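You operate a simulated robot arm through the tools that you are given. There is no shell and no other tool. Be economical: measure what you need, move in short steps, check, and stop when the job is done.

You are at the controls of a simulated two-armed robot. One attempt, no reset.

TASK
Take the blue marker and put it on the yellow mat on the print cart. Then put the yellow cloth on the mending bench top away on the middle shelf of the light rack. Then put the cedar block on the mending bench top away on the ledge before the pier. Then take the yellow letter tile marked "&" from the mending bench top and put it on the blue floor plate. Then take the orange photo tile and put it on the packing table top. Then put the jolly sign on the right end of the print cart away on the mending bench top. Then open the cedar drawer, take the grey card case and leave it in the used side of the cedar drawer and shut the drawer again. Keep to this order. Set down upright: cedar block.

The check looks at the end state, three seconds after you hand in, the way a careful person would. Anything else that was tipped, shoved, dropped, spilled or broken makes it a failure. Flat cloth is picked up by pressing the open fingertips on it (5 to 10 N) and closing them slowly along it; thin cloth reads only 2 to 8 mm in the jaws.

THE ROBOT
Two 6-joint arms with two-finger parallel grippers on one trunk, on a base that drives. Base frame: it is fixed to the floor where the robot stands at the start and does not move with it; the origin is under the middle of the robot, x ahead of it, y to its left, z up; the surface under the hand at the start is at about z = 880. Readings come in mm, degrees, newtons and seconds.
The left shoulder is at the start at [60, 187, 1147], the right one opposite. With the tool pointing down near the work surface each hand reaches from about 260 to 620 mm from the robot's upright axis, wherever it stands, measured 20 degrees to its own side. Places, roughly: blue floor plate [500, -1750, 1000]; blue marker (3x3x11 cm) [500, 100, 800]; cedar block [500, -1000, 1000]; cedar drawer [-2700, -2000, 700]; grey card case [-2500, 0, 500]; jolly sign [-2250, -250, 750]; ledge before the pier (44x19 cm) [380, 4840, 780]; mending bench top [600, -1200, 900]; middle shelf of the light rack [-4900, 500, 400]; orange photo tile [-2000, -250, 750]; packing table top [-4800, -1400, 800]; used side of the cedar drawer [-2800, -2000, 700]; yellow cloth (5x7x3 cm) [600, -500, 900]; yellow letter tile [500, -1750, 1000]; yellow mat on the print cart (30x16 cm) [-2140, -40, 840]. Payload 1.57 kg a hand.
The tool frame of a hand sits at the grasp point between the pads (the TCP): z along the fingers, y along the line on which they close. The tips reach 30 mm beyond it. The gripper opens to 110 mm. The fingers are 24 mm wide and 12 mm thick; the gripper's body (48 by 112 mm) begins 78 mm behind the TCP.
Orientation is that of the tool frame in the base frame, as a unit quaternion [w, x, y, z]. With the fingers straight down and closing along the base's y, the tool's x points along the base's -x, its y along +y and its z along -z.

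THE INTERFACE
- The arms move only by the tool apply_moves. It takes "left_rows", "right_rows" or both (then of equal length, played together; a hand with none holds still); each is a list of rows, each a list of 7 numbers: the turn, a rotation vector about the tool's x, y, z in degrees, then the shift along the tool's x, y, z in mm, then the opening in per cent of the stroke, from 0 (shut) to 100 (fully open). In form: [[ax, ay, az, tx, ty, tz, hand], ...]. A call has 1 to 8 rows; each row is the pose to reach, as a shift and turn from the pose commanded when the call began, along the tool's axes at that moment. Each row takes 0.2 s and may step no farther than 50 mm and 8.6 degrees from the row before; otherwise, or with a gripper value out of range, the whole call is refused. A pose out of reach is approached as far as the arm can. The call stops where the force on the tool passes 40 N (or 10 N more than at its start, if that is more) or the arm is blocked; 0.2 s more then pass. The fingers move at their own pace (about 153 mm/s each) and stop on an object; they squeeze with about 32 N. The grip force told is the motor's: it shows also when the fingers shut on nothing. Time passes only in rows, and 0.2 s behind the last, so rows that repeat a pose let the fingers close. The reply holds the time, the measured pose of the TCP, the force on the tool along the base axes, the opening and the grip force, in the units named above and with some noise, with the torque about the TCP (base axes, N m) and any sound that the robot's microphone picked up.
- Cameras (640 x 400 px; columns grow to the right, rows downward): "scene" is now at [2.2, -29.1, 1676]; the picture's right is [-0.43, -0.90, 0.00], its down [-0.77, 0.37, -0.52] and it looks along [0.47, -0.23, -0.85] (base axes); focal length 257 px, centre (320, 200). "left" rides on the left gripper at [70, -16, -141] in its tool frame; the picture's right is [0.23, 0.97, 0.00], its down [-0.85, 0.20, -0.48] and it looks along [-0.47, 0.11, 0.88] (tool axes); focal length 222 px, centre (320, 200). "right" rides on the right gripper at [70, 16, -141] in its tool frame; the picture's right is [-0.23, 0.97, 0.00], its down [-0.85, -0.20, -0.48] and it looks along [-0.47, -0.11, 0.88] (tool axes); focal length 222 px, centre (320, 200). There is no depth. A picture from a camera that has moved, and an enlarged one, comes with that camera's place and axes in the base frame and with its lens.
- snapshot(camera): a new picture of that camera. No time passes.
- raise_lower(by): slides the trunk up (or, below 0, down) by that many mm; the arms and the scene camera ride with it, the base frame stays. It gives what a move gives, with no picture.
- drive_base(legs): drives the robot by 1 to 6 legs, each [ahead, left, turn to the left] in mm, mm and degrees, along the robot's own axes; the way and the turn of a leg run together, so that a leg with both is an arc; at most 1500 mm and 180 degrees a leg. The arms and the cameras ride along, it lands a little off, and it stops where it bumps. It gives what a move gives.
- aim_head(pan, tilt): turns the head with the scene camera to pan (to the left, within 86 degrees either way) and tilt (down, from -29 to 69), counted from straight ahead of the robot. It gives what a move gives.
- zoom(camera, box): a new picture of the part [left, top, right, bottom] of that camera's present view, enlarged. No time passes.
- sign_off(): hands the job in; it is judged then, once.

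Work in short steps. Places have to be worked out from the pictures, the camera data and where the tool is seen: move nearer, look again, correct. Check each grasp and each placing, and mend what went wrong. You have 483 turns and 238 pictures in all, those below and enlarged ones among them. Open the grippers and draw the arms clear of the work before you hand the job in, unless the task says otherwise.

The tools are called after "Emit:" as a command line: name --argument value ..., lists and objects as JSON in quotes. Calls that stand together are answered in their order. apply_moves: Moves the arms, as the interface text tells. Its arguments: {"type":"object","properties":{"left_rows":{"type":"array"},"right_rows":{"type":"array"}},"required":[]} The other tools are called the same way: raise_lower (by) slides the trunk up or down; drive_base (legs) drives the base; aim_head (pan, tilt) turns the head that bears the scene camera; snapshot (camera) takes a picture; zoom (camera, box) takes an enlarged picture of a part of a camera's view; sign_off () hands the job in.

At the start:

```text
t: 0.0
left_tool_pos: [340.4, 46.1, 1062.4]
left_ee_rot: [0.001, 0.001, 1.0, 0.0]
left_force: [-0.8, -0.3, -0.2]
left_ft_torque: [0.02, 0.03, -0.01]
left_finger_gap: 109.9
left_gripper_force: 0.0
right_tool_pos: [319.2, -250.0, 1094.8]
right_ee_rot: [0.0, -0.001, 1.0, 0.001]
right_force: [0.6, 0.2, 0.9]
right_ft_torque: [0.01, 0.04, -0.02]
right_finger_gap: 110.2
right_gripper_force: 0.1
trunk travel left (down, up): [-775.0, 215.0]
robot x, y, heading: [0.8, 3.8, 0.1]
head pan, tilt: [-25.8, 58.7]
```

scene: 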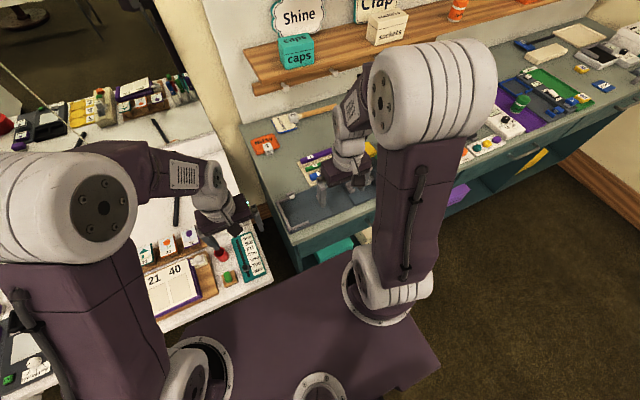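
right: 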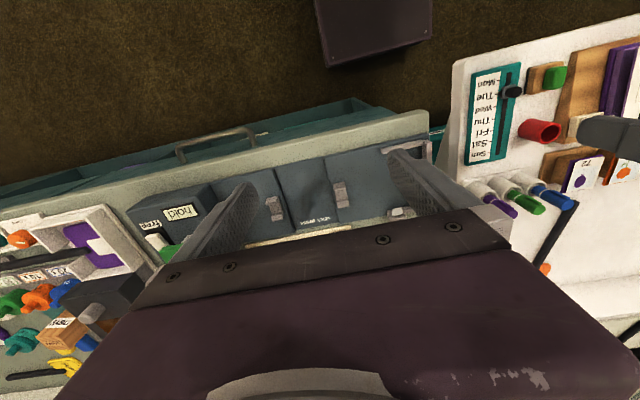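
left: 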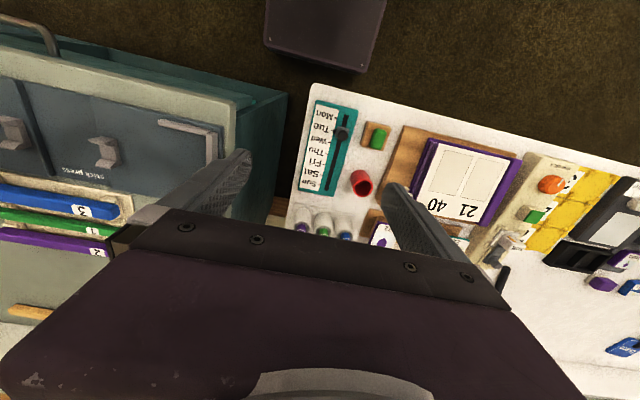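

The marker row (purple, green, blue) is seen ahead on the white desk. I look at it with the scene camera and enlarge the left view.

Emit:
aim_head --pan 10 --tilt 55

Emit:
zoom --camera "left" --box '[260, 140, 500, 290]'

Emit:
snapshot --camera "scene"

```text
t: 1.0
left_tool_pos: [341.4, 46.0, 1063.5]
left_ee_rot: [0.0, 0.001, 1.0, 0.0]
left_force: [0.0, 0.2, -0.5]
left_ft_torque: [0.02, 0.01, 0.0]
left_finger_gap: 110.2
left_gripper_force: 0.1
right_tool_pos: [319.3, -250.0, 1096.1]
right_ee_rot: [0.0, 0.0, 1.0, 0.0]
right_force: [-0.1, 0.1, 0.2]
right_ft_torque: [-0.01, 0.01, 0.02]
right_finger_gap: 110.0
right_gripper_force: 0.1
trunk travel left (down, up): [-775.0, 215.0]
robot x, y, heading: [-0.7, 2.0, 0.0]
head pan, tilt: [10.0, 55.0]
```

```text
2.67 times, centred on (380, 215) of left
camera zoom: at [271.5, 28.8, 1205.3], right [-0.23, 0.97, 0.0], down [0.85, 0.2, 0.48], along [0.47, 0.11, -0.88], focal length 592 px, centre (160, 160)
```

zoom: 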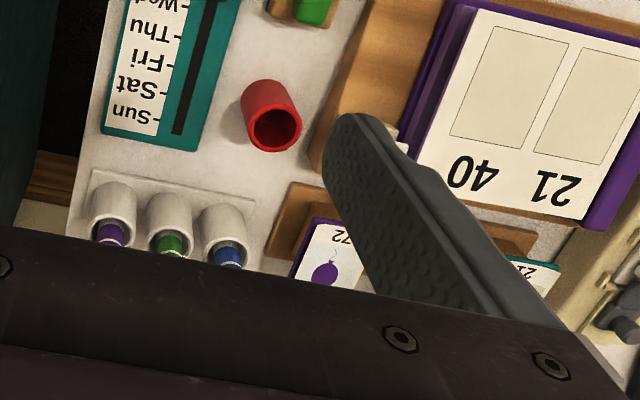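

```text
233 pictures are left
camera scene: at [11.8, 12.9, 1680.5], right [0.17, -0.98, 0.0], down [-0.81, -0.14, -0.57], along [0.56, 0.1, -0.82], focal length 257 px, centre (320, 200)
```

scene: 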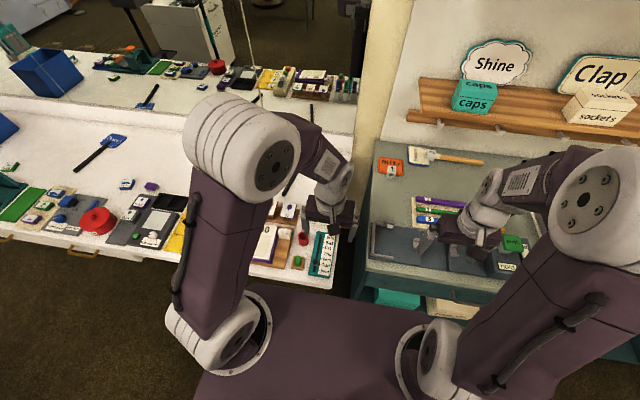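

Three markers stand or lie near x≈490, y≈120. I look from the right camera, which sees them from the side.

Emit:
zoom --camera "right" --box '[440, 130, 640, 255]'

```text
3.20 times, centred on (540, 192) of right
camera zoom: at [247.9, -234.8, 1236.7], right [0.23, 0.97, 0.0], down [0.85, -0.2, 0.48], along [0.47, -0.11, -0.88], focal length 711 px, centre (-384, 224)
```

zoom: 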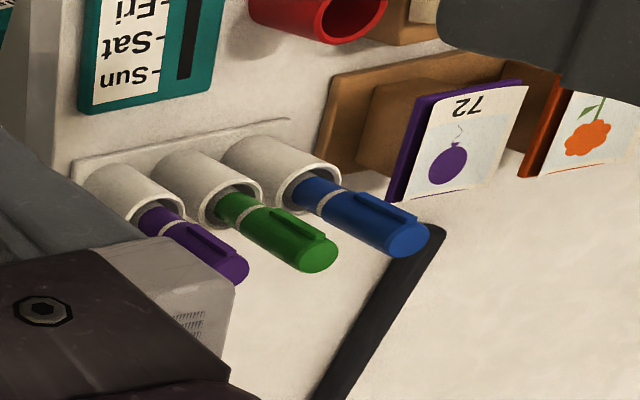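

From both wrist views I put the blue marker upright in a cup at about (541, 147), cup mouth z≈820, top ≈893. Its neighbours are 46 mm away in y, so I'll close along x: turning the left hand 90° while moving above it.

Emit:
apply_moves --left_rows '[[0, 0, 8.5, -25, 13, 0, 100], [0, 0, 17, -50, 26, 0, 100], [0, 0, 25.5, -75, 39, 0, 100], [0, 0, 34, -100, 52, 0, 100], [0, 0, 42.5, -125, 65, 0, 100], [0, 0, 51, -150, 78, 0, 100], [0, 0, 59.5, -175, 90, 0, 100], [0, 0, 68, -200, 101, 0, 60]]'

Emit:
apply_moves --left_rows '[[0, 0, 7.5, 0, 0, 0, 60], [0, 0, 15, 0, 0, 0, 60], [0, 0, 22, 0, 0, 0, 60], [0, 0, 22, 0, 0, 0, 60]]'

Emit:
snapshot --camera "left"

Emit:
zoom --camera "right" --box '[440, 130, 640, 255]'

```text
t: 2.8
left_tool_pos: [542.6, 148.1, 1063.1]
left_ee_rot: [-0.001, 0.56, 0.829, -0.001]
left_force: [0.2, 0.0, 0.6]
left_ft_torque: [-0.02, 0.01, -0.04]
left_finger_gap: 65.8
left_gripper_force: 0.1
right_tool_pos: [319.0, -250.3, 1095.3]
right_ee_rot: [-0.001, 0.0, 1.0, 0.0]
right_force: [1.0, -0.2, -0.2]
right_ft_torque: [0.02, 0.03, 0.01]
right_finger_gap: 109.9
right_gripper_force: 0.1
trunk travel left (down, up): [-775.0, 215.0]
robot x, y, heading: [1.3, -0.7, 0.3]
head pan, tilt: [10.0, 55.0]
```

```text
t: 3.8
left_tool_pos: [541.5, 146.7, 1062.4]
left_ee_rot: [-0.001, 0.708, 0.707, 0.0]
left_force: [0.6, 0.2, 0.2]
left_ft_torque: [-0.02, -0.02, 0.01]
left_finger_gap: 65.8
left_gripper_force: 0.1
right_tool_pos: [320.4, -250.7, 1095.4]
right_ee_rot: [0.0, 0.0, 1.0, 0.0]
right_force: [0.0, 0.0, -0.3]
right_ft_torque: [0.03, 0.0, 0.0]
right_finger_gap: 110.1
right_gripper_force: 0.2
trunk travel left (down, up): [-775.0, 215.0]
robot x, y, heading: [3.3, 0.3, 0.0]
head pan, tilt: [10.0, 55.0]
```

```text
231 pictures are left
camera left: at [525.5, 216.2, 1205.3], right [0.97, 0.23, 0.0], down [0.2, -0.86, 0.48], along [0.11, -0.47, -0.88], focal length 222 px, centre (320, 200)
```

left: 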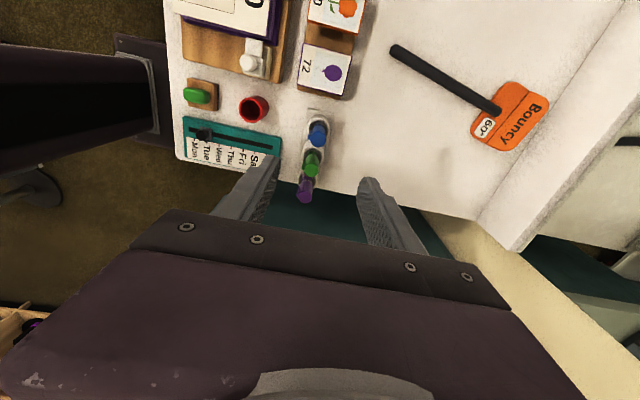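

```text
3.20 times, centred on (540, 192) of right
camera zoom: at [248.0, -234.7, 1236.7], right [0.23, 0.97, 0.0], down [0.85, -0.2, 0.48], along [0.47, -0.11, -0.88], focal length 711 px, centre (-384, 224)
```

zoom: 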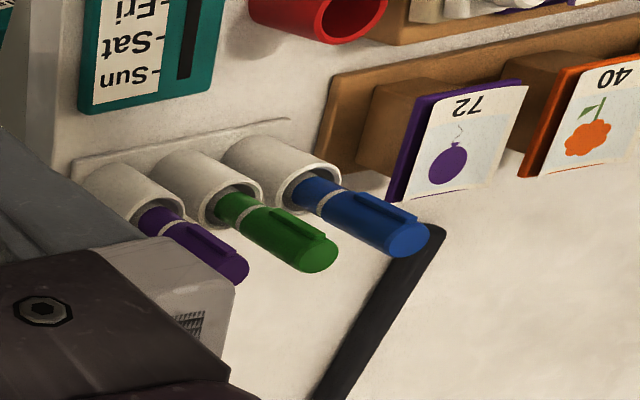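

The blue marker's top appears slightly off my estimate; I enlarge it for a better fix.

Emit:
zoom --camera "left" --box '[260, 80, 380, 205]'

```text
3.20 times, centred on (320, 142) of left
camera zoom: at [525.5, 216.2, 1205.3], right [0.97, 0.23, 0.0], down [0.2, -0.86, 0.48], along [0.11, -0.47, -0.88], focal length 711 px, centre (320, 384)
```

zoom: 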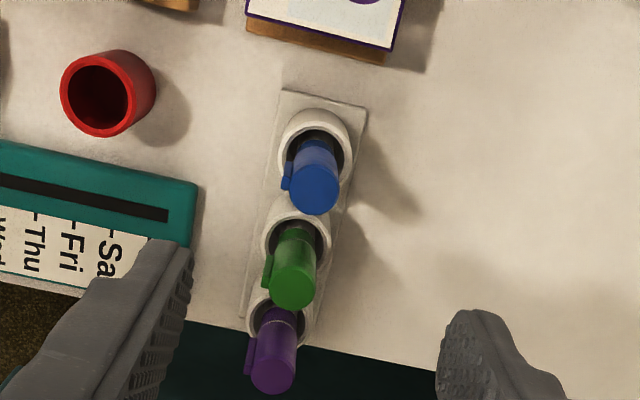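

Both views agree: marker top at (540, 143, 893). I descend to TCP z≈864.

Emit:
apply_moves --left_rows '[[0, 0, 0, -1, -1, 50, 60], [0, 0, 0, -2, -2, 100, 60], [0, 0, 0, -2, -2, 140, 60], [0, 0, 0, -2, -2, 170, 60], [0, 0, 0, -2, -2, 190, 60], [0, 0, 0, -2, -2, 199, 60]]'

Emit:
snapshot --camera "left"

Emit:
zoom --camera "right" --box '[440, 130, 640, 255]'

```text
t: 5.2
left_tool_pos: [537.1, 144.4, 864.1]
left_ee_rot: [0.001, 0.707, 0.707, 0.001]
left_force: [0.3, 0.2, 0.6]
left_ft_torque: [0.02, -0.02, 0.0]
left_finger_gap: 66.0
left_gripper_force: 0.0
right_tool_pos: [319.0, -252.1, 1096.8]
right_ee_rot: [0.001, 0.001, 1.0, 0.001]
right_force: [0.0, 0.6, -0.5]
right_ft_torque: [0.0, -0.04, -0.01]
right_finger_gap: 109.7
right_gripper_force: 0.1
trunk travel left (down, up): [-775.0, 215.0]
robot x, y, heading: [-2.2, -1.6, -0.1]
head pan, tilt: [10.0, 55.0]
```

```text
228 pictures are left
camera left: at [521.8, 213.6, 1006.0], right [0.97, 0.23, 0.0], down [0.2, -0.85, 0.48], along [0.11, -0.47, -0.88], focal length 222 px, centre (320, 200)
```

left: 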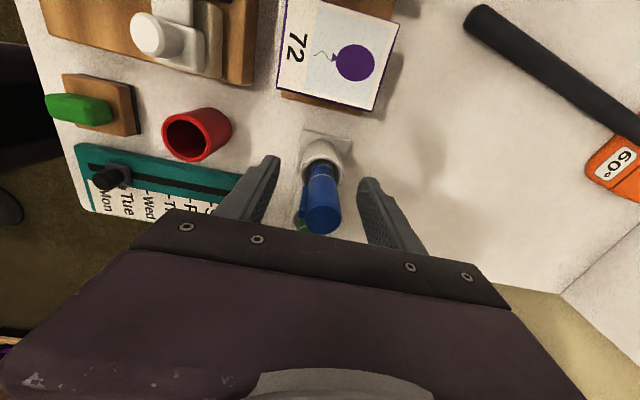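

```text
3.20 times, centred on (540, 192) of right
camera zoom: at [247.9, -234.7, 1236.8], right [0.23, 0.97, 0.0], down [0.85, -0.2, 0.48], along [0.47, -0.11, -0.88], focal length 711 px, centre (-384, 224)
```

zoom: 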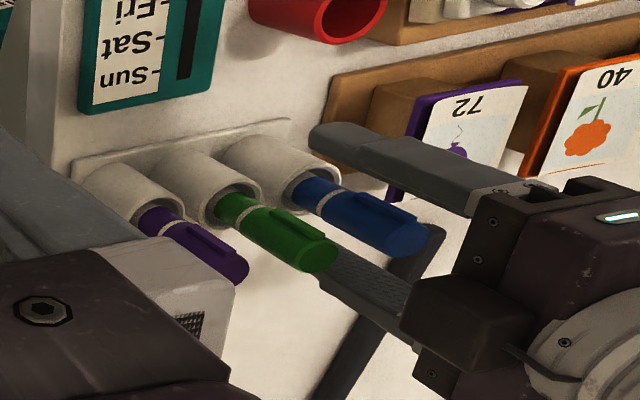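

The marker is between the fingers. I close.

Emit:
apply_moves --left_rows '[[0, 0, 0, -2, 2, 0, 40], [0, 0, 0, -2, 2, 0, 20], [0, 0, 0, -2, 2, 0, 0], [0, 0, 0, -2, 2, 0, 0], [0, 0, 0, -2, 2, 0, 0]]'

Emit:
apply_moves --left_rows '[[0, 0, 0, 0, 0, -20, 0], [0, 0, 0, 0, 0, -50, 0], [0, 0, 0, 0, 0, -90, 0], [0, 0, 0, 0, 0, -130, 0], [0, 0, 0, 0, 0, -180, 0], [0, 0, 0, 0, 0, -220, 0]]'

Emit:
snapshot --camera "left"

Emit:
snapshot --camera "right"

```text
t: 6.4
left_tool_pos: [538.3, 142.5, 862.5]
left_ee_rot: [0.001, 0.707, 0.707, 0.0]
left_force: [-4.1, 1.3, -3.3]
left_ft_torque: [0.13, 0.05, -0.04]
left_finger_gap: 37.8
left_gripper_force: 43.5
right_tool_pos: [319.8, -250.0, 1095.2]
right_ee_rot: [0.0, 0.0, 1.0, 0.001]
right_force: [0.2, 0.4, 0.6]
right_ft_torque: [0.01, 0.01, 0.03]
right_finger_gap: 109.9
right_gripper_force: 0.1
trunk travel left (down, up): [-775.0, 215.0]
robot x, y, heading: [-0.7, -1.1, -0.5]
head pan, tilt: [10.0, 55.0]
```

```text
t: 6.7
left_tool_pos: [539.1, 142.6, 863.2]
left_ee_rot: [-0.002, 0.707, 0.707, -0.002]
left_force: [8.6, -0.2, -16.7]
left_ft_torque: [0.0, 0.94, 0.06]
left_finger_gap: 37.6
left_gripper_force: 43.5
right_tool_pos: [321.2, -250.1, 1094.5]
right_ee_rot: [-0.001, 0.0, 1.0, 0.001]
right_force: [-0.3, -0.7, -1.1]
right_ft_torque: [0.04, -0.01, -0.03]
right_finger_gap: 109.9
right_gripper_force: 0.0
trunk travel left (down, up): [-775.0, 215.0]
robot x, y, heading: [0.5, 1.9, 0.1]
head pan, tilt: [10.0, 55.0]
stopped in row 1 (left hand): the force on the tool passed its limit at 59 N (the readings are from after the stop); the commanded pose is now the measured one
```

```text
226 pictures are left
camera left: at [523.8, 211.6, 1006.0], right [0.97, 0.23, 0.0], down [0.2, -0.86, 0.48], along [0.11, -0.47, -0.88], focal length 222 px, centre (320, 200)
```

left: 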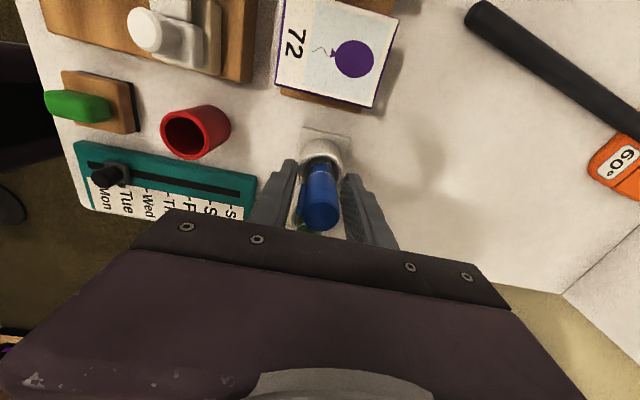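

```text
225 pictures are left
camera right: at [249.9, -234.6, 1236.4], right [0.23, 0.97, 0.0], down [0.86, -0.2, 0.48], along [0.46, -0.11, -0.88], focal length 222 px, centre (320, 200)
```

right: 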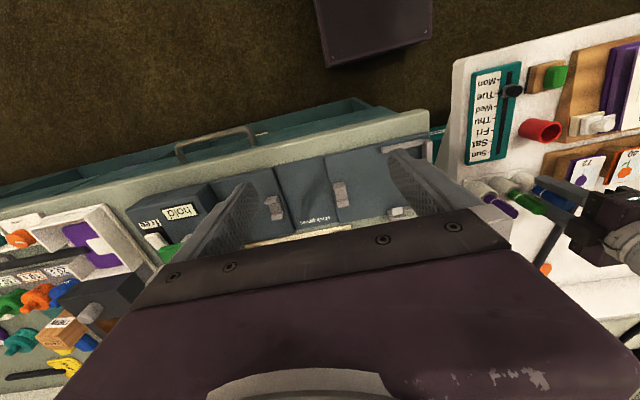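

The lift jerked to 59 N: either friction in the cup or too quick a step. The gap of 37 mm fits marker plus clip. I retry with a slow pull.

Emit:
apply_moves --left_rows '[[0, 0, 0, 0, 0, -2, 0], [0, 0, 0, 0, 0, -4, 0], [0, 0, 0, 0, 0, -6, 0], [0, 0, 0, 0, 0, -8, 0], [0, 0, 0, 0, 0, -10, 0], [0, 0, 0, 0, 0, -12, 0], [0, 0, 0, 0, 0, -14, 0], [0, 0, 0, 0, 0, -16, 0]]'

Emit:
zoom --camera "right" --box '[440, 130, 640, 255]'

```text
t: 7.4
left_tool_pos: [538.4, 142.3, 864.3]
left_ee_rot: [-0.004, 0.708, 0.706, -0.003]
left_force: [9.7, 0.5, -25.4]
left_ft_torque: [-0.02, -1.05, 0.13]
left_finger_gap: 37.4
left_gripper_force: 43.6
right_tool_pos: [323.0, -250.1, 1095.6]
right_ee_rot: [-0.002, 0.0, 1.0, -0.001]
right_force: [0.1, 0.7, -0.1]
right_ft_torque: [0.0, 0.01, -0.02]
right_finger_gap: 109.9
right_gripper_force: 0.1
trunk travel left (down, up): [-775.0, 215.0]
robot x, y, heading: [-1.7, -1.5, 0.1]
head pan, tilt: [10.0, 55.0]
stopped in row 3 (left hand): the force on the tool passed its limit at 43 N (the readings are from after the stop); the commanded pose is now the measured one
```

```text
3.20 times, centred on (540, 192) of right
camera zoom: at [252.5, -234.1, 1236.0], right [0.23, 0.97, 0.0], down [0.86, -0.2, 0.48], along [0.46, -0.11, -0.88], focal length 711 px, centre (-384, 224)
```

zoom: 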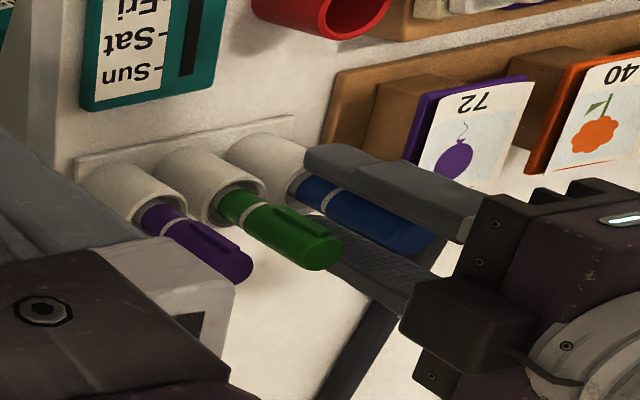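

The 37 mm gap matches the cup's rim, so the tips pinch the cup. I open, rise 15 mm, and grip higher on the marker.

Emit:
apply_moves --left_rows '[[0, 0, 0, 0, 0, 0, 30], [0, 0, 0, 0, 0, 0, 55], [0, 0, 0, 0, 0, -8, 55], [0, 0, 0, 0, 0, -16, 55]]'

Emit:
zoom --camera "left" --box '[240, 110, 400, 260]'

Emit:
apply_moves --left_rows '[[0, 0, 0, 0, 0, 0, 40], [0, 0, 0, 0, 0, 0, 20], [0, 0, 0, 0, 0, 0, 0], [0, 0, 0, 0, 0, 0, 0], [0, 0, 0, 0, 0, 0, 0]]'

```text
t: 8.4
left_tool_pos: [534.9, 143.3, 883.6]
left_ee_rot: [-0.002, 0.708, 0.706, -0.002]
left_force: [-1.1, 0.1, 0.0]
left_ft_torque: [0.0, -0.01, -0.01]
left_finger_gap: 60.6
left_gripper_force: 0.1
right_tool_pos: [318.9, -250.4, 1094.9]
right_ee_rot: [0.001, 0.001, 1.0, 0.0]
right_force: [0.1, 0.5, 0.5]
right_ft_torque: [0.0, -0.04, -0.02]
right_finger_gap: 110.0
right_gripper_force: 0.0
trunk travel left (down, up): [-775.0, 215.0]
robot x, y, heading: [-1.3, -1.9, -0.2]
head pan, tilt: [10.0, 55.0]
```

```text
2.67 times, centred on (320, 185) of left
camera zoom: at [520.9, 211.6, 1026.3], right [0.97, 0.23, -0.01], down [0.2, -0.86, 0.48], along [0.1, -0.47, -0.88], focal length 592 px, centre (320, 240)
```

zoom: 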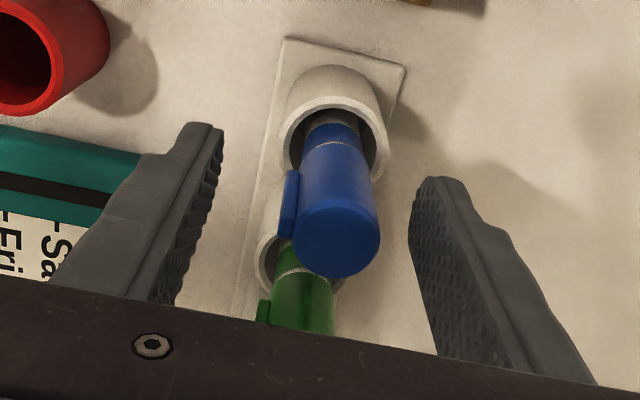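

```text
t: 9.6
left_tool_pos: [536.0, 142.2, 883.4]
left_ee_rot: [-0.002, 0.708, 0.706, -0.003]
left_force: [0.8, -0.8, -1.0]
left_ft_torque: [0.03, -0.02, -0.01]
left_finger_gap: 19.8
left_gripper_force: 32.1
right_tool_pos: [318.3, -251.0, 1096.0]
right_ee_rot: [0.001, 0.0, 1.0, 0.0]
right_force: [-0.7, -0.1, 0.1]
right_ft_torque: [-0.01, 0.0, 0.04]
right_finger_gap: 109.9
right_gripper_force: 0.0
trunk travel left (down, up): [-775.0, 215.0]
robot x, y, heading: [-1.8, 1.4, 0.2]
head pan, tilt: [10.0, 55.0]
```

Now gripping 20 mm, the marker itself. I lift it out.

Emit:
apply_moves --left_rows '[[0, 0, 0, 0, 0, -5, 0], [0, 0, 0, 0, 0, -15, 0], [0, 0, 0, 0, 0, -35, 0], [0, 0, 0, 0, 0, -65, 0], [0, 0, 0, 0, 0, -105, 0], [0, 0, 0, 0, 0, -150, 0], [0, 0, 0, 0, 0, -190, 0]]'

Emit:
snapshot --camera "left"

Emit:
snapshot --camera "right"

```text
t: 11.2
left_tool_pos: [535.4, 139.5, 1074.0]
left_ee_rot: [-0.001, 0.708, 0.707, -0.003]
left_force: [0.9, -0.1, -0.2]
left_ft_torque: [-0.01, 0.0, 0.03]
left_finger_gap: 19.9
left_gripper_force: 32.2
right_tool_pos: [318.0, -251.7, 1096.9]
right_ee_rot: [0.0, -0.001, 1.0, 0.0]
right_force: [-0.5, 0.4, 0.0]
right_ft_torque: [0.02, -0.03, 0.01]
right_finger_gap: 109.7
right_gripper_force: 0.0
trunk travel left (down, up): [-775.0, 215.0]
robot x, y, heading: [-0.4, 0.7, 0.2]
head pan, tilt: [10.0, 55.0]
```

```text
222 pictures are left
camera left: at [521.2, 209.0, 1216.7], right [0.97, 0.23, -0.01], down [0.2, -0.86, 0.48], along [0.1, -0.47, -0.88], focal length 222 px, centre (320, 200)
```

left: 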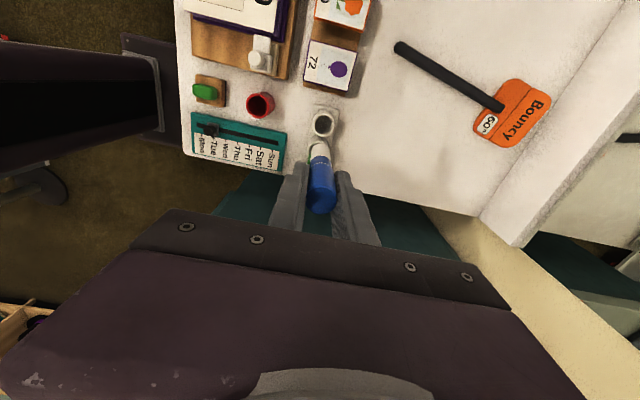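

```text
221 pictures are left
camera right: at [247.1, -235.0, 1236.9], right [0.23, 0.97, 0.0], down [0.85, -0.2, 0.48], along [0.47, -0.11, -0.88], focal length 222 px, centre (320, 200)
```

right: 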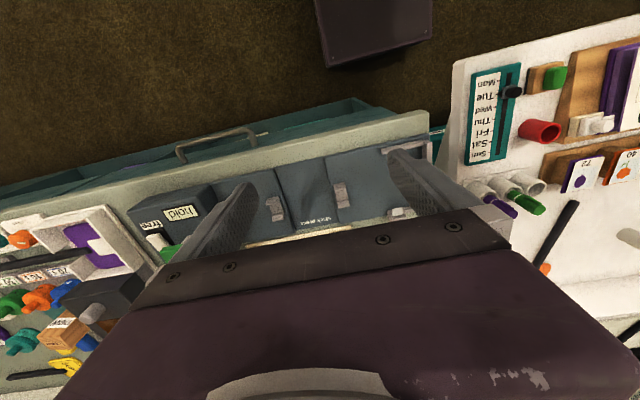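

The marker is out and firmly held. I retract the left arm to a carrying pose, then back off and look behind.

Emit:
apply_moves --left_rows '[[0, 0, 0, 8, -45, 0, 0], [0, 0, 0, 16, -90, 0, 0], [0, 0, 0, 24, -135, 0, 0], [0, 0, 0, 30, -180, 0, 0], [0, 0, 0, 30, -205, 0, 0]]'

Emit:
drive_base --legs '[[-400, 0, 0], [0, 0, 170]]'

Emit:
aim_head --pan 0 --tilt 25

Emit:
snapshot --camera "scene"

```text
t: 12.4
left_tool_pos: [330.7, 171.3, 1076.4]
left_ee_rot: [-0.003, 0.708, 0.707, -0.003]
left_force: [-0.3, 0.6, -0.6]
left_ft_torque: [0.02, -0.01, -0.01]
left_finger_gap: 20.0
left_gripper_force: 32.2
right_tool_pos: [318.2, -251.6, 1096.0]
right_ee_rot: [0.001, -0.001, 1.0, -0.001]
right_force: [0.1, -0.9, 0.0]
right_ft_torque: [-0.01, -0.02, -0.01]
right_finger_gap: 109.9
right_gripper_force: 0.0
trunk travel left (down, up): [-775.0, 215.0]
robot x, y, heading: [1.2, -1.3, 0.1]
head pan, tilt: [10.0, 55.0]
```

```text
t: 21.9
left_tool_pos: [-758.8, -116.1, 1076.0]
left_ee_rot: [0.002, -0.65, 0.76, -0.003]
left_force: [-0.3, 0.1, -0.5]
left_ft_torque: [-0.01, 0.01, -0.03]
left_finger_gap: 19.9
left_gripper_force: 31.8
right_tool_pos: [-679.3, 297.2, 1095.4]
right_ee_rot: [0.001, 0.997, -0.076, 0.0]
right_force: [-0.4, 0.6, 0.4]
right_ft_torque: [0.01, -0.01, 0.0]
right_finger_gap: 109.9
right_gripper_force: 0.1
trunk travel left (down, up): [-775.0, 215.0]
robot x, y, heading: [-405.4, -0.2, 171.1]
head pan, tilt: [10.0, 55.0]
```

```text
t: 22.9
left_tool_pos: [-756.5, -117.4, 1075.4]
left_ee_rot: [0.002, -0.65, 0.76, -0.002]
left_force: [-0.2, 0.1, -0.3]
left_ft_torque: [-0.04, 0.01, -0.04]
left_finger_gap: 20.2
left_gripper_force: 32.3
right_tool_pos: [-679.4, 298.8, 1095.6]
right_ee_rot: [0.0, 0.997, -0.077, 0.0]
right_force: [-0.7, 0.1, -0.7]
right_ft_torque: [0.0, -0.03, -0.01]
right_finger_gap: 110.1
right_gripper_force: 0.1
trunk travel left (down, up): [-775.0, 215.0]
robot x, y, heading: [-401.0, 4.7, 171.1]
head pan, tilt: [0.0, 25.0]
```

```text
220 pictures are left
camera scene: at [-434.5, 7.1, 1724.4], right [0.15, 0.99, 0.0], down [0.42, -0.06, -0.91], along [-0.9, 0.14, -0.42], focal length 257 px, centre (320, 200)
```

scene: 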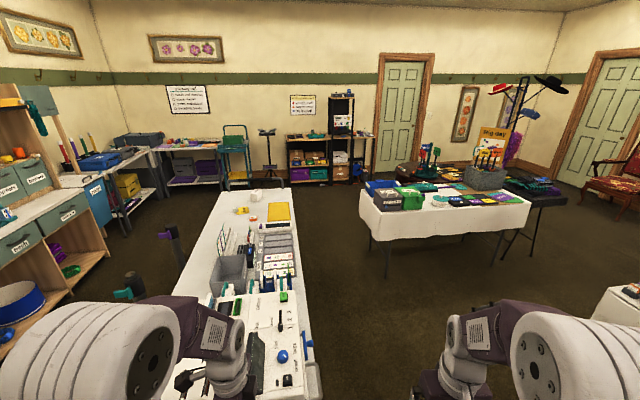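

The yellow mat is at about (-2155, -40) on the long white table's far end. The aisle to its right is narrow (~585 mm), so I check my own base footprint first.

Emit:
aim_head --pan 0 --tilt 69

Emit:
snapshot --camera "scene"

```text
t: 24.0
left_tool_pos: [-757.1, -117.1, 1076.4]
left_ee_rot: [0.002, -0.65, 0.76, -0.003]
left_force: [0.2, -0.1, 0.1]
left_ft_torque: [0.01, -0.03, 0.0]
left_finger_gap: 19.8
left_gripper_force: 31.4
right_tool_pos: [-680.5, 297.8, 1095.0]
right_ee_rot: [0.001, 0.997, -0.076, 0.001]
right_force: [-0.3, 0.2, 0.5]
right_ft_torque: [0.01, 0.0, 0.0]
right_finger_gap: 110.0
right_gripper_force: 0.1
trunk travel left (down, up): [-775.0, 215.0]
robot x, y, heading: [-404.5, 2.7, 171.1]
head pan, tilt: [0.0, 68.8]
```

```text
219 pictures are left
camera scene: at [-398.9, 1.6, 1665.1], right [0.15, 0.99, 0.0], down [0.92, -0.14, -0.36], along [-0.36, 0.06, -0.93], focal length 257 px, centre (320, 200)
```

scene: 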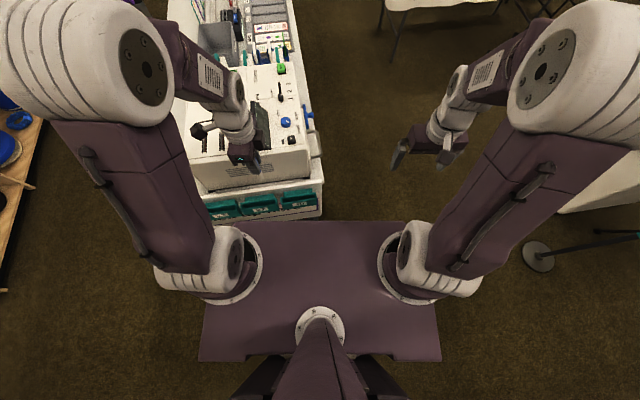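

Base is about ±205 mm wide and 245 mm deep. I'll drive down the aisle facing -x at y≈345, so the mat comes to my front left.

Emit:
drive_base --legs '[[0, 0, 9], [0, -345, 0]]'

Emit:
aim_head --pan 0 --tilt 45

Emit:
snapshot --camera "scene"

```text
t: 26.9
left_tool_pos: [-736.9, 173.8, 1076.8]
left_ee_rot: [-0.002, 0.708, -0.706, 0.003]
left_force: [0.8, -1.2, -0.4]
left_ft_torque: [-0.02, -0.01, 0.01]
left_finger_gap: 20.0
left_gripper_force: 31.6
right_tool_pos: [-722.8, 595.9, 1095.4]
right_ee_rot: [-0.001, 1.0, 0.001, 0.0]
right_force: [-0.1, 0.1, 1.0]
right_ft_torque: [-0.01, 0.01, 0.01]
right_finger_gap: 110.2
right_gripper_force: 0.0
trunk travel left (down, up): [-775.0, 215.0]
robot x, y, heading: [-403.4, 346.6, -180.1]
head pan, tilt: [0.0, 68.8]
```

```text
t: 27.8
left_tool_pos: [-736.0, 174.4, 1075.7]
left_ee_rot: [-0.003, 0.708, -0.706, 0.003]
left_force: [-0.1, 0.5, -0.1]
left_ft_torque: [-0.02, 0.0, 0.02]
left_finger_gap: 19.8
left_gripper_force: 32.0
right_tool_pos: [-724.0, 597.4, 1094.1]
right_ee_rot: [0.0, 1.0, 0.002, 0.0]
right_force: [-0.5, 1.0, 0.0]
right_ft_torque: [-0.06, 0.02, 0.01]
right_finger_gap: 110.1
right_gripper_force: 0.1
trunk travel left (down, up): [-775.0, 215.0]
robot x, y, heading: [-402.6, 346.7, -179.7]
head pan, tilt: [0.0, 45.0]
```

```text
218 pictures are left
camera scene: at [-424.9, 347.7, 1693.8], right [0.0, 1.0, 0.0], down [0.71, 0.0, -0.71], along [-0.71, 0.0, -0.71], focal length 257 px, centre (320, 200)
```

scene: 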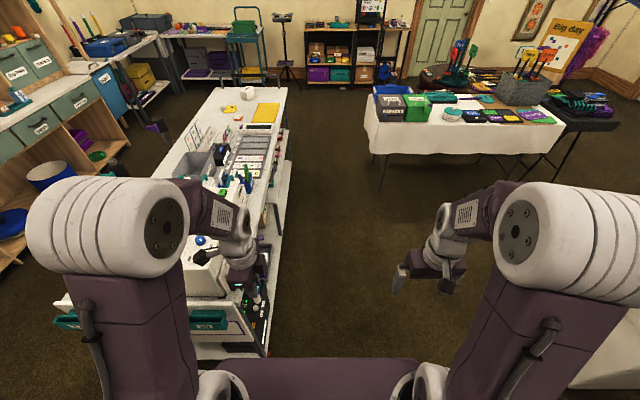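

The aisle is clear. I drive ahead 1350 mm, keeping slightly right.

Emit:
drive_base --legs '[[1350, -25, 0]]'

Emit:
aim_head --pan 35 --tilt 45

Emit:
snapshot --camera "scene"

```text
t: 34.6
left_tool_pos: [-2097.7, 199.9, 1076.4]
left_ee_rot: [0.002, -0.706, 0.708, -0.002]
left_force: [0.8, 0.0, -0.6]
left_ft_torque: [-0.01, 0.02, 0.0]
left_finger_gap: 19.7
left_gripper_force: 31.9
right_tool_pos: [-2084.4, 621.6, 1095.8]
right_ee_rot: [0.0, 1.0, -0.001, 0.0]
right_force: [0.1, 0.6, 0.5]
right_ft_torque: [0.01, 0.02, 0.03]
right_finger_gap: 110.0
right_gripper_force: 0.0
trunk travel left (down, up): [-775.0, 215.0]
robot x, y, heading: [-1766.6, 369.8, 179.9]
head pan, tilt: [0.0, 45.0]
```

```text
t: 35.6
left_tool_pos: [-2098.2, 199.6, 1077.1]
left_ee_rot: [0.003, -0.707, 0.707, -0.003]
left_force: [-0.2, -0.3, -0.6]
left_ft_torque: [-0.01, 0.0, 0.02]
left_finger_gap: 19.7
left_gripper_force: 32.6
right_tool_pos: [-2085.7, 622.4, 1095.5]
right_ee_rot: [0.0, 1.0, -0.001, -0.001]
right_force: [-0.2, 0.0, 0.6]
right_ft_torque: [0.0, 0.0, 0.01]
right_finger_gap: 110.1
right_gripper_force: 0.1
trunk travel left (down, up): [-775.0, 215.0]
robot x, y, heading: [-1767.9, 368.2, 179.9]
head pan, tilt: [35.0, 45.0]
```

```text
217 pictures are left
camera scene: at [-1772.3, 324.9, 1693.9], right [-0.57, 0.82, 0.0], down [0.58, 0.4, -0.71], along [-0.58, -0.4, -0.71], focal length 257 px, centre (320, 200)
```

scene: 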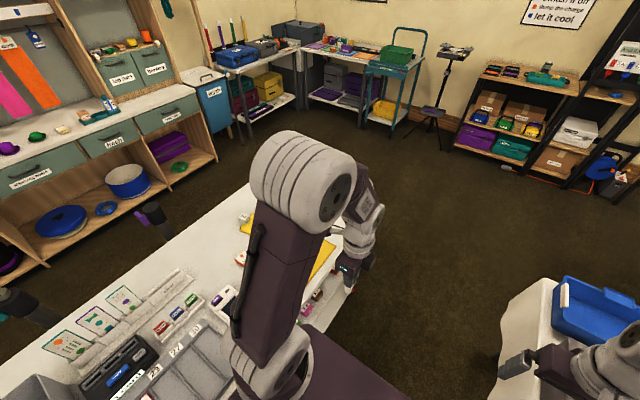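

The arm hides the mat. I move the left hand over it at a safe height and look with the wrist camera.

Emit:
apply_moves --left_rows '[[0, 0, 0, 48, 10, 0, 0], [0, 0, 0, 96, 20, 0, 0], [0, 0, 0, 144, 30, 0, 0], [0, 0, 0, 190, 40, 0, 0], [0, 0, 0, 230, 45, 0, 0]]'

Emit:
snapshot --camera "left"

Emit:
snapshot --camera "scene"

```text
t: 36.8
left_tool_pos: [-2141.8, -33.3, 1074.3]
left_ee_rot: [0.004, -0.707, 0.707, -0.003]
left_force: [0.7, -0.1, -0.2]
left_ft_torque: [0.0, 0.0, 0.02]
left_finger_gap: 19.9
left_gripper_force: 31.9
right_tool_pos: [-2085.4, 620.5, 1095.0]
right_ee_rot: [0.0, 1.0, -0.001, 0.0]
right_force: [0.6, -0.6, 0.2]
right_ft_torque: [0.04, -0.02, -0.03]
right_finger_gap: 110.3
right_gripper_force: 0.0
trunk travel left (down, up): [-775.0, 215.0]
robot x, y, heading: [-1769.2, 368.7, 179.8]
head pan, tilt: [35.0, 45.0]
```

```text
216 pictures are left
camera left: at [-2126.2, -103.0, 1216.2], right [-0.97, -0.23, -0.01], down [-0.2, 0.85, 0.48], along [-0.1, 0.47, -0.88], focal length 222 px, centre (320, 200)
```

left: 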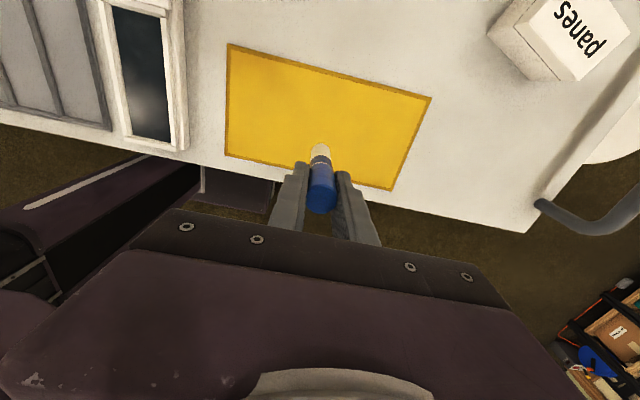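

```text
215 pictures are left
camera scene: at [-1772.6, 322.8, 1693.8], right [-0.57, 0.82, 0.0], down [0.58, 0.41, -0.71], along [-0.58, -0.4, -0.71], focal length 257 px, centre (320, 200)
```

scene: 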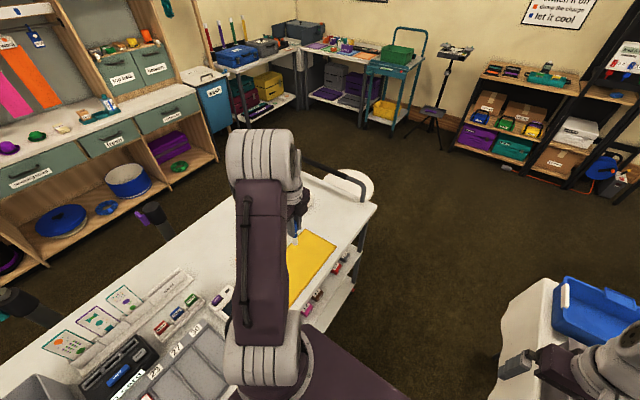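

The mat's centre works out at (-2132, -47), z≈843. I lower the marker upright over it to just above contact.

Emit:
apply_moves --left_rows '[[0, 0, 0, 7, -5, 40, 0], [0, 0, 0, 14, -10, 80, 0], [0, 0, 0, 14, -10, 110, 0], [0, 0, 0, 14, -10, 120, 0], [0, 0, 0, 14, -10, 120, 0]]'

Emit:
snapshot --camera "left"

```text
t: 38.0
left_tool_pos: [-2132.2, -45.1, 953.7]
left_ee_rot: [0.002, -0.706, 0.708, -0.002]
left_force: [-0.3, 0.0, 0.2]
left_ft_torque: [0.01, -0.03, 0.01]
left_finger_gap: 19.7
left_gripper_force: 31.8
right_tool_pos: [-2085.1, 621.9, 1094.7]
right_ee_rot: [0.001, 1.0, 0.0, 0.0]
right_force: [1.1, -0.4, 0.0]
right_ft_torque: [-0.02, 0.0, 0.0]
right_finger_gap: 109.8
right_gripper_force: 0.0
trunk travel left (down, up): [-775.0, 215.0]
robot x, y, heading: [-1766.8, 372.3, 179.9]
head pan, tilt: [35.0, 45.0]
```

```text
214 pictures are left
camera left: at [-2117.2, -115.3, 1096.9], right [-0.97, -0.23, -0.01], down [-0.2, 0.86, 0.48], along [-0.1, 0.47, -0.88], focal length 222 px, centre (320, 200)
```

left: 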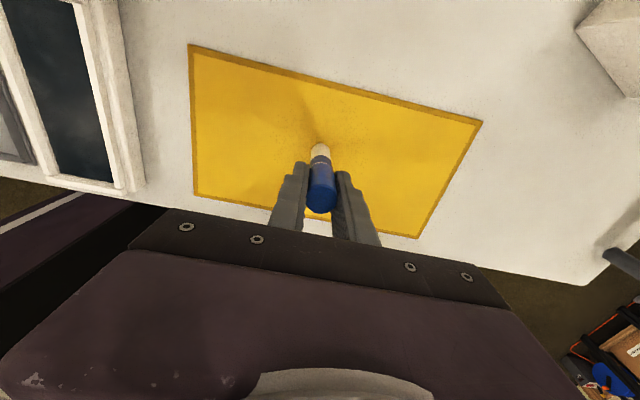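

Over the mat's middle. I lower in 2 mm steps until the force shows contact.

Emit:
apply_moves --left_rows '[[0, 0, 0, 0, 0, 2, 0], [0, 0, 0, 0, 0, 4, 0], [0, 0, 0, 0, 0, 6, 0], [0, 0, 0, 0, 0, 8, 0], [0, 0, 0, 0, 0, 10, 0]]'

```text
t: 39.2
left_tool_pos: [-2133.6, -44.3, 946.3]
left_ee_rot: [0.003, -0.707, 0.708, -0.003]
left_force: [0.7, -0.3, -0.9]
left_ft_torque: [0.0, 0.01, -0.05]
left_finger_gap: 19.8
left_gripper_force: 31.9
right_tool_pos: [-2085.6, 622.0, 1095.0]
right_ee_rot: [0.0, 1.0, -0.001, -0.001]
right_force: [0.1, -0.7, -0.3]
right_ft_torque: [-0.03, -0.02, -0.02]
right_finger_gap: 109.8
right_gripper_force: 0.1
trunk travel left (down, up): [-775.0, 215.0]
robot x, y, heading: [-1767.1, 372.2, 180.0]
head pan, tilt: [35.0, 45.0]
```

No contact yet; further down slowly.

Emit:
apply_moves --left_rows '[[0, 0, 0, 0, 0, 2, 0], [0, 0, 0, 0, 0, 4, 0], [0, 0, 0, 0, 0, 6, 0], [0, 0, 0, 0, 0, 6, 0]]'

Emit:
zoom --camera "left" --box '[240, 110, 400, 260]'

```text
t: 40.2
left_tool_pos: [-2132.3, -44.5, 941.7]
left_ee_rot: [-0.001, -0.707, 0.708, -0.003]
left_force: [-0.9, -2.1, 19.6]
left_ft_torque: [-0.31, 0.04, 0.01]
left_finger_gap: 20.2
left_gripper_force: 32.1
right_tool_pos: [-2083.7, 623.6, 1096.2]
right_ee_rot: [0.001, 1.0, -0.001, -0.001]
right_force: [0.5, 0.8, 0.0]
right_ft_torque: [-0.04, 0.0, -0.01]
right_finger_gap: 109.9
right_gripper_force: 0.0
trunk travel left (down, up): [-775.0, 215.0]
robot x, y, heading: [-1762.1, 371.3, 179.7]
head pan, tilt: [35.0, 45.0]
```

```text
2.67 times, centred on (320, 185) of left
camera zoom: at [-2116.1, -114.1, 1084.3], right [-0.97, -0.23, 0.0], down [-0.2, 0.86, 0.47], along [-0.1, 0.46, -0.88], focal length 592 px, centre (320, 240)
```

zoom: 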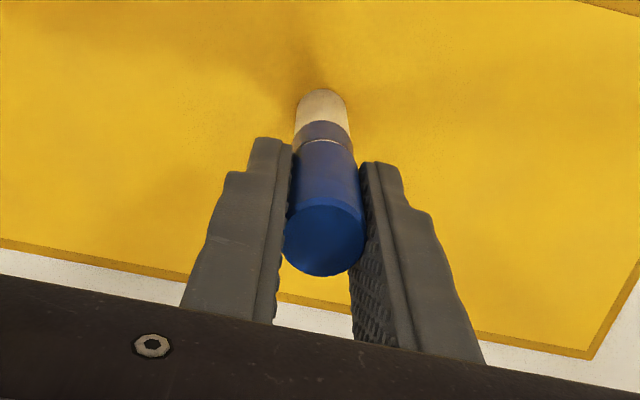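

Contact at 20 N. I ease up 1.5 mm and open slowly.

Emit:
apply_moves --left_rows '[[0, 0, 0, 0, 0, -1, 0], [0, 0, 0, 0, 0, -2, 10], [0, 0, 0, 0, 0, -2, 19], [0, 0, 0, 0, 0, -2, 22], [0, 0, 0, 0, 0, -2, 30], [0, 0, 0, 0, 0, -2, 45]]'

Emit:
apply_moves --left_rows '[[0, 0, 0, 0, 0, -15, 45], [0, 0, 0, 0, 0, -40, 45], [0, 0, 0, 0, 0, -80, 45], [0, 0, 0, 0, 0, -125, 45]]'

Emit:
snapshot --camera "left"

```text
t: 41.6
left_tool_pos: [-2132.0, -45.0, 941.6]
left_ee_rot: [0.003, -0.706, 0.708, -0.004]
left_force: [0.6, 0.7, 0.2]
left_ft_torque: [0.03, 0.01, 0.0]
left_finger_gap: 49.3
left_gripper_force: 0.0
right_tool_pos: [-2085.2, 622.5, 1095.6]
right_ee_rot: [0.0, 1.0, -0.001, -0.001]
right_force: [1.0, 0.8, 0.2]
right_ft_torque: [0.0, 0.01, 0.02]
right_finger_gap: 110.3
right_gripper_force: 0.0
trunk travel left (down, up): [-775.0, 215.0]
robot x, y, heading: [-1766.8, 372.2, 180.1]
head pan, tilt: [35.0, 45.0]
```

```text
t: 42.6
left_tool_pos: [-2130.8, -43.4, 1067.0]
left_ee_rot: [0.002, -0.706, 0.708, -0.002]
left_force: [0.1, -0.5, -0.8]
left_ft_torque: [0.01, 0.03, -0.01]
left_finger_gap: 49.3
left_gripper_force: 0.0
right_tool_pos: [-2082.6, 622.9, 1095.3]
right_ee_rot: [0.0, 1.0, -0.001, -0.001]
right_force: [0.3, 0.5, 0.1]
right_ft_torque: [0.01, 0.02, 0.0]
right_finger_gap: 109.9
right_gripper_force: 0.0
trunk travel left (down, up): [-775.0, 215.0]
robot x, y, heading: [-1766.6, 370.3, 179.7]
head pan, tilt: [35.0, 45.0]
```

```text
212 pictures are left
camera left: at [-2115.4, -113.8, 1208.4], right [-0.97, -0.23, -0.01], down [-0.2, 0.86, 0.48], along [-0.1, 0.47, -0.88], focal length 222 px, centre (320, 200)
```

left: 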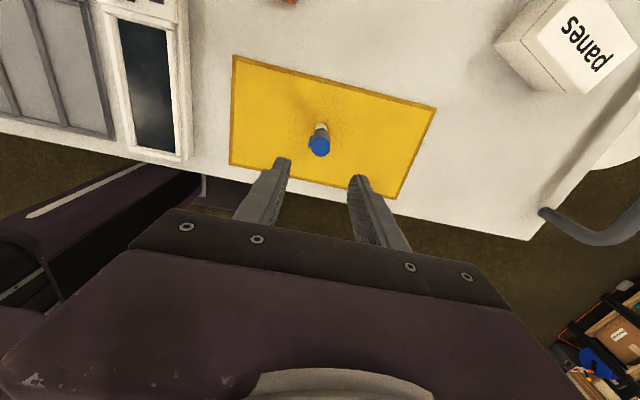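

The marker stands on the mat. I draw the left arm back, turning the wrist to its normal orientation.

Emit:
apply_moves --left_rows '[[0, 0, 0, -45, -5, 0, 60], [0, 0, -8.5, -90, -10, 0, 100], [0, 0, -17, -135, -15, 0, 100], [0, 0, -25.5, -180, -20, 0, 100], [0, 0, -34, -215, -30, 0, 100], [0, 0, -42.5, -230, -35, 0, 100], [0, 0, -51, -230, -35, 0, 100], [0, 0, -59.5, -230, -35, 0, 100]]'

Emit:
apply_moves --left_rows '[[0, 0, -8, 0, 0, -15, 100], [0, 0, -16, 0, 0, -30, 100], [0, 0, -24, 0, 0, -30, 100], [0, 0, -30.5, 0, 0, -30, 100]]'

Emit:
drive_base --legs '[[-1350, 0, 0], [0, 0, -180], [0, -355, 0]]'

Emit:
aim_head --pan -40 --tilt 40

Emit:
snapshot --camera "scene"

```text
t: 44.4
left_tool_pos: [-2097.8, 185.8, 1067.0]
left_ee_rot: [-0.001, 0.965, -0.264, 0.004]
left_force: [-0.6, 0.2, 0.0]
left_ft_torque: [0.02, 0.01, 0.02]
left_finger_gap: 109.9
left_gripper_force: 0.1
right_tool_pos: [-2084.6, 622.4, 1096.1]
right_ee_rot: [0.0, 1.0, 0.0, 0.0]
right_force: [0.5, -0.4, 0.3]
right_ft_torque: [-0.03, 0.03, -0.01]
right_finger_gap: 110.1
right_gripper_force: 0.2
trunk travel left (down, up): [-775.0, 215.0]
robot x, y, heading: [-1765.5, 370.9, 179.7]
head pan, tilt: [35.0, 45.0]
```

```text
t: 45.4
left_tool_pos: [-2099.3, 185.6, 1097.5]
left_ee_rot: [0.0, 1.0, 0.001, 0.004]
left_force: [-0.5, 0.9, 0.6]
left_ft_torque: [-0.03, 0.0, 0.02]
left_finger_gap: 110.1
left_gripper_force: 0.0
right_tool_pos: [-2085.4, 622.2, 1096.7]
right_ee_rot: [0.0, 1.0, -0.001, 0.0]
right_force: [-0.4, 0.2, -0.7]
right_ft_torque: [0.01, 0.03, 0.01]
right_finger_gap: 110.1
right_gripper_force: 0.1
trunk travel left (down, up): [-775.0, 215.0]
robot x, y, heading: [-1767.1, 370.3, 179.9]
head pan, tilt: [35.0, 45.0]
```

```text
t: 61.5
left_tool_pos: [-59.7, 238.4, 1096.0]
left_ee_rot: [-0.003, -0.01, 1.0, 0.0]
left_force: [-0.3, -0.3, 0.4]
left_ft_torque: [-0.02, 0.02, -0.03]
left_finger_gap: 110.0
left_gripper_force: 0.0
right_tool_pos: [-62.5, -197.3, 1094.7]
right_ee_rot: [0.0, -0.01, 1.0, -0.001]
right_force: [0.6, 0.1, -0.1]
right_ft_torque: [-0.04, -0.05, 0.02]
right_finger_gap: 109.7
right_gripper_force: 0.0
trunk travel left (down, up): [-775.0, 215.0]
robot x, y, heading: [-387.8, 46.2, 1.4]
head pan, tilt: [35.0, 45.0]
```

```text
t: 63.0
left_tool_pos: [-58.4, 237.4, 1099.0]
left_ee_rot: [-0.004, -0.011, 1.0, 0.0]
left_force: [0.0, 0.6, -0.8]
left_ft_torque: [0.01, 0.0, -0.02]
left_finger_gap: 109.9
left_gripper_force: 0.0
right_tool_pos: [-62.1, -198.7, 1095.1]
right_ee_rot: [0.0, -0.01, 1.0, 0.0]
right_force: [1.0, 0.6, 0.1]
right_ft_torque: [0.03, 0.01, -0.01]
right_finger_gap: 110.2
right_gripper_force: 0.0
trunk travel left (down, up): [-775.0, 215.0]
robot x, y, heading: [-387.9, 46.0, 1.2]
head pan, tilt: [-40.0, 40.0]
```

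```text
211 pictures are left
camera scene: at [-379.8, -8.9, 1701.1], right [-0.63, -0.78, 0.0], down [-0.5, 0.4, -0.77], along [0.6, -0.48, -0.64], focal length 257 px, centre (320, 200)
```

scene: 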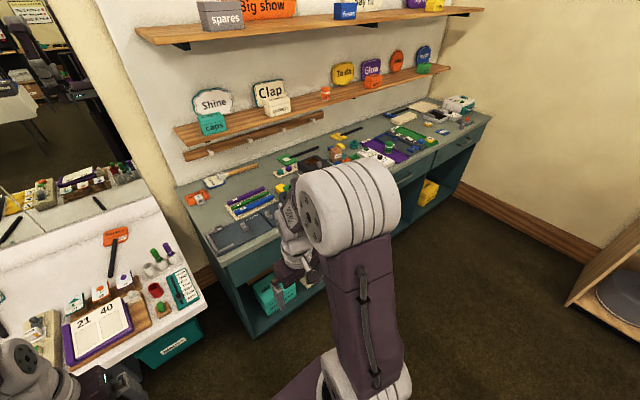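

The bench front edge is at x≈340. I drive to x≈-30, y≈-560 facing it.

Emit:
drive_base --legs '[[0, -600, 0], [350, 0, -1]]'

Emit:
aim_head --pan 0 --tilt 50

Emit:
snapshot --camera "scene"

Emit:
snapshot --camera "right"

Emit:
snapshot --camera "left"

```text
t: 68.2
left_tool_pos: [307.5, -348.1, 1097.3]
left_ee_rot: [-0.004, -0.009, 1.0, 0.0]
left_force: [-0.1, -0.1, 0.6]
left_ft_torque: [0.01, 0.01, -0.01]
left_finger_gap: 110.1
left_gripper_force: 0.0
right_tool_pos: [303.1, -785.0, 1095.3]
right_ee_rot: [0.0, -0.01, 1.0, 0.001]
right_force: [0.1, -0.8, 0.9]
right_ft_torque: [0.03, -0.03, 0.03]
right_finger_gap: 110.0
right_gripper_force: 0.1
trunk travel left (down, up): [-775.0, 215.0]
robot x, y, heading: [-19.0, -541.2, 1.1]
head pan, tilt: [-40.0, 40.0]
```

```text
t: 69.3
left_tool_pos: [308.5, -348.7, 1098.5]
left_ee_rot: [-0.004, -0.01, 1.0, 0.0]
left_force: [0.0, 1.1, 0.0]
left_ft_torque: [-0.03, -0.01, 0.0]
left_finger_gap: 109.9
left_gripper_force: 0.1
right_tool_pos: [303.3, -783.9, 1096.0]
right_ee_rot: [0.0, -0.01, 1.0, -0.001]
right_force: [0.2, -0.1, 0.6]
right_ft_torque: [0.0, 0.0, 0.0]
right_finger_gap: 110.1
right_gripper_force: 0.0
trunk travel left (down, up): [-775.0, 215.0]
robot x, y, heading: [-21.6, -543.5, 0.9]
head pan, tilt: [0.0, 50.0]
```

```text
210 pictures are left
camera scene: at [-2.7, -539.2, 1687.0], right [0.02, -1.0, 0.0], down [-0.77, -0.01, -0.64], along [0.64, 0.01, -0.77], focal length 257 px, centre (320, 200)
```

scene: 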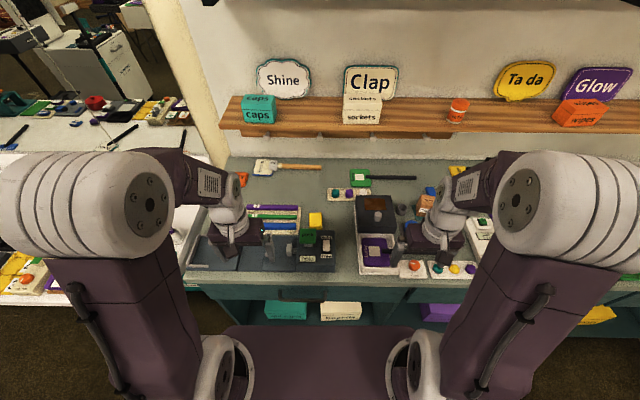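

```text
209 pictures are left
camera right: at [232.2, -769.7, 1237.0], right [0.21, 0.98, 0.0], down [0.86, -0.18, 0.48], along [0.47, -0.1, -0.88], focal length 222 px, centre (320, 200)
```

right: 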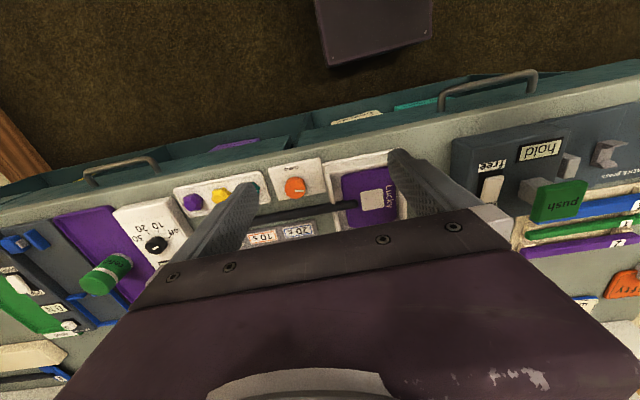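

```text
208 pictures are left
camera left: at [241.1, -366.6, 1240.5], right [-0.25, 0.97, 0.0], down [0.85, 0.22, 0.47], along [0.46, 0.12, -0.88], focal length 222 px, centre (320, 200)
```

left: 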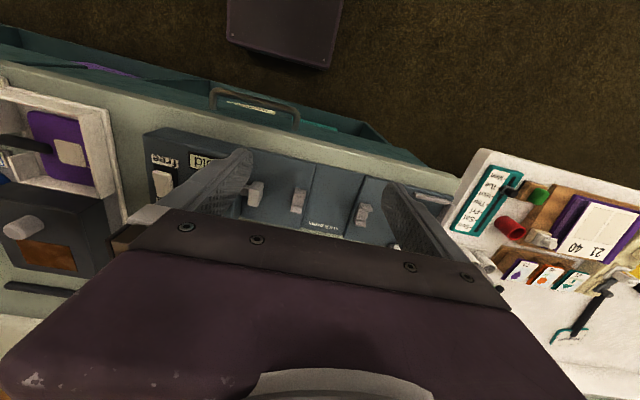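

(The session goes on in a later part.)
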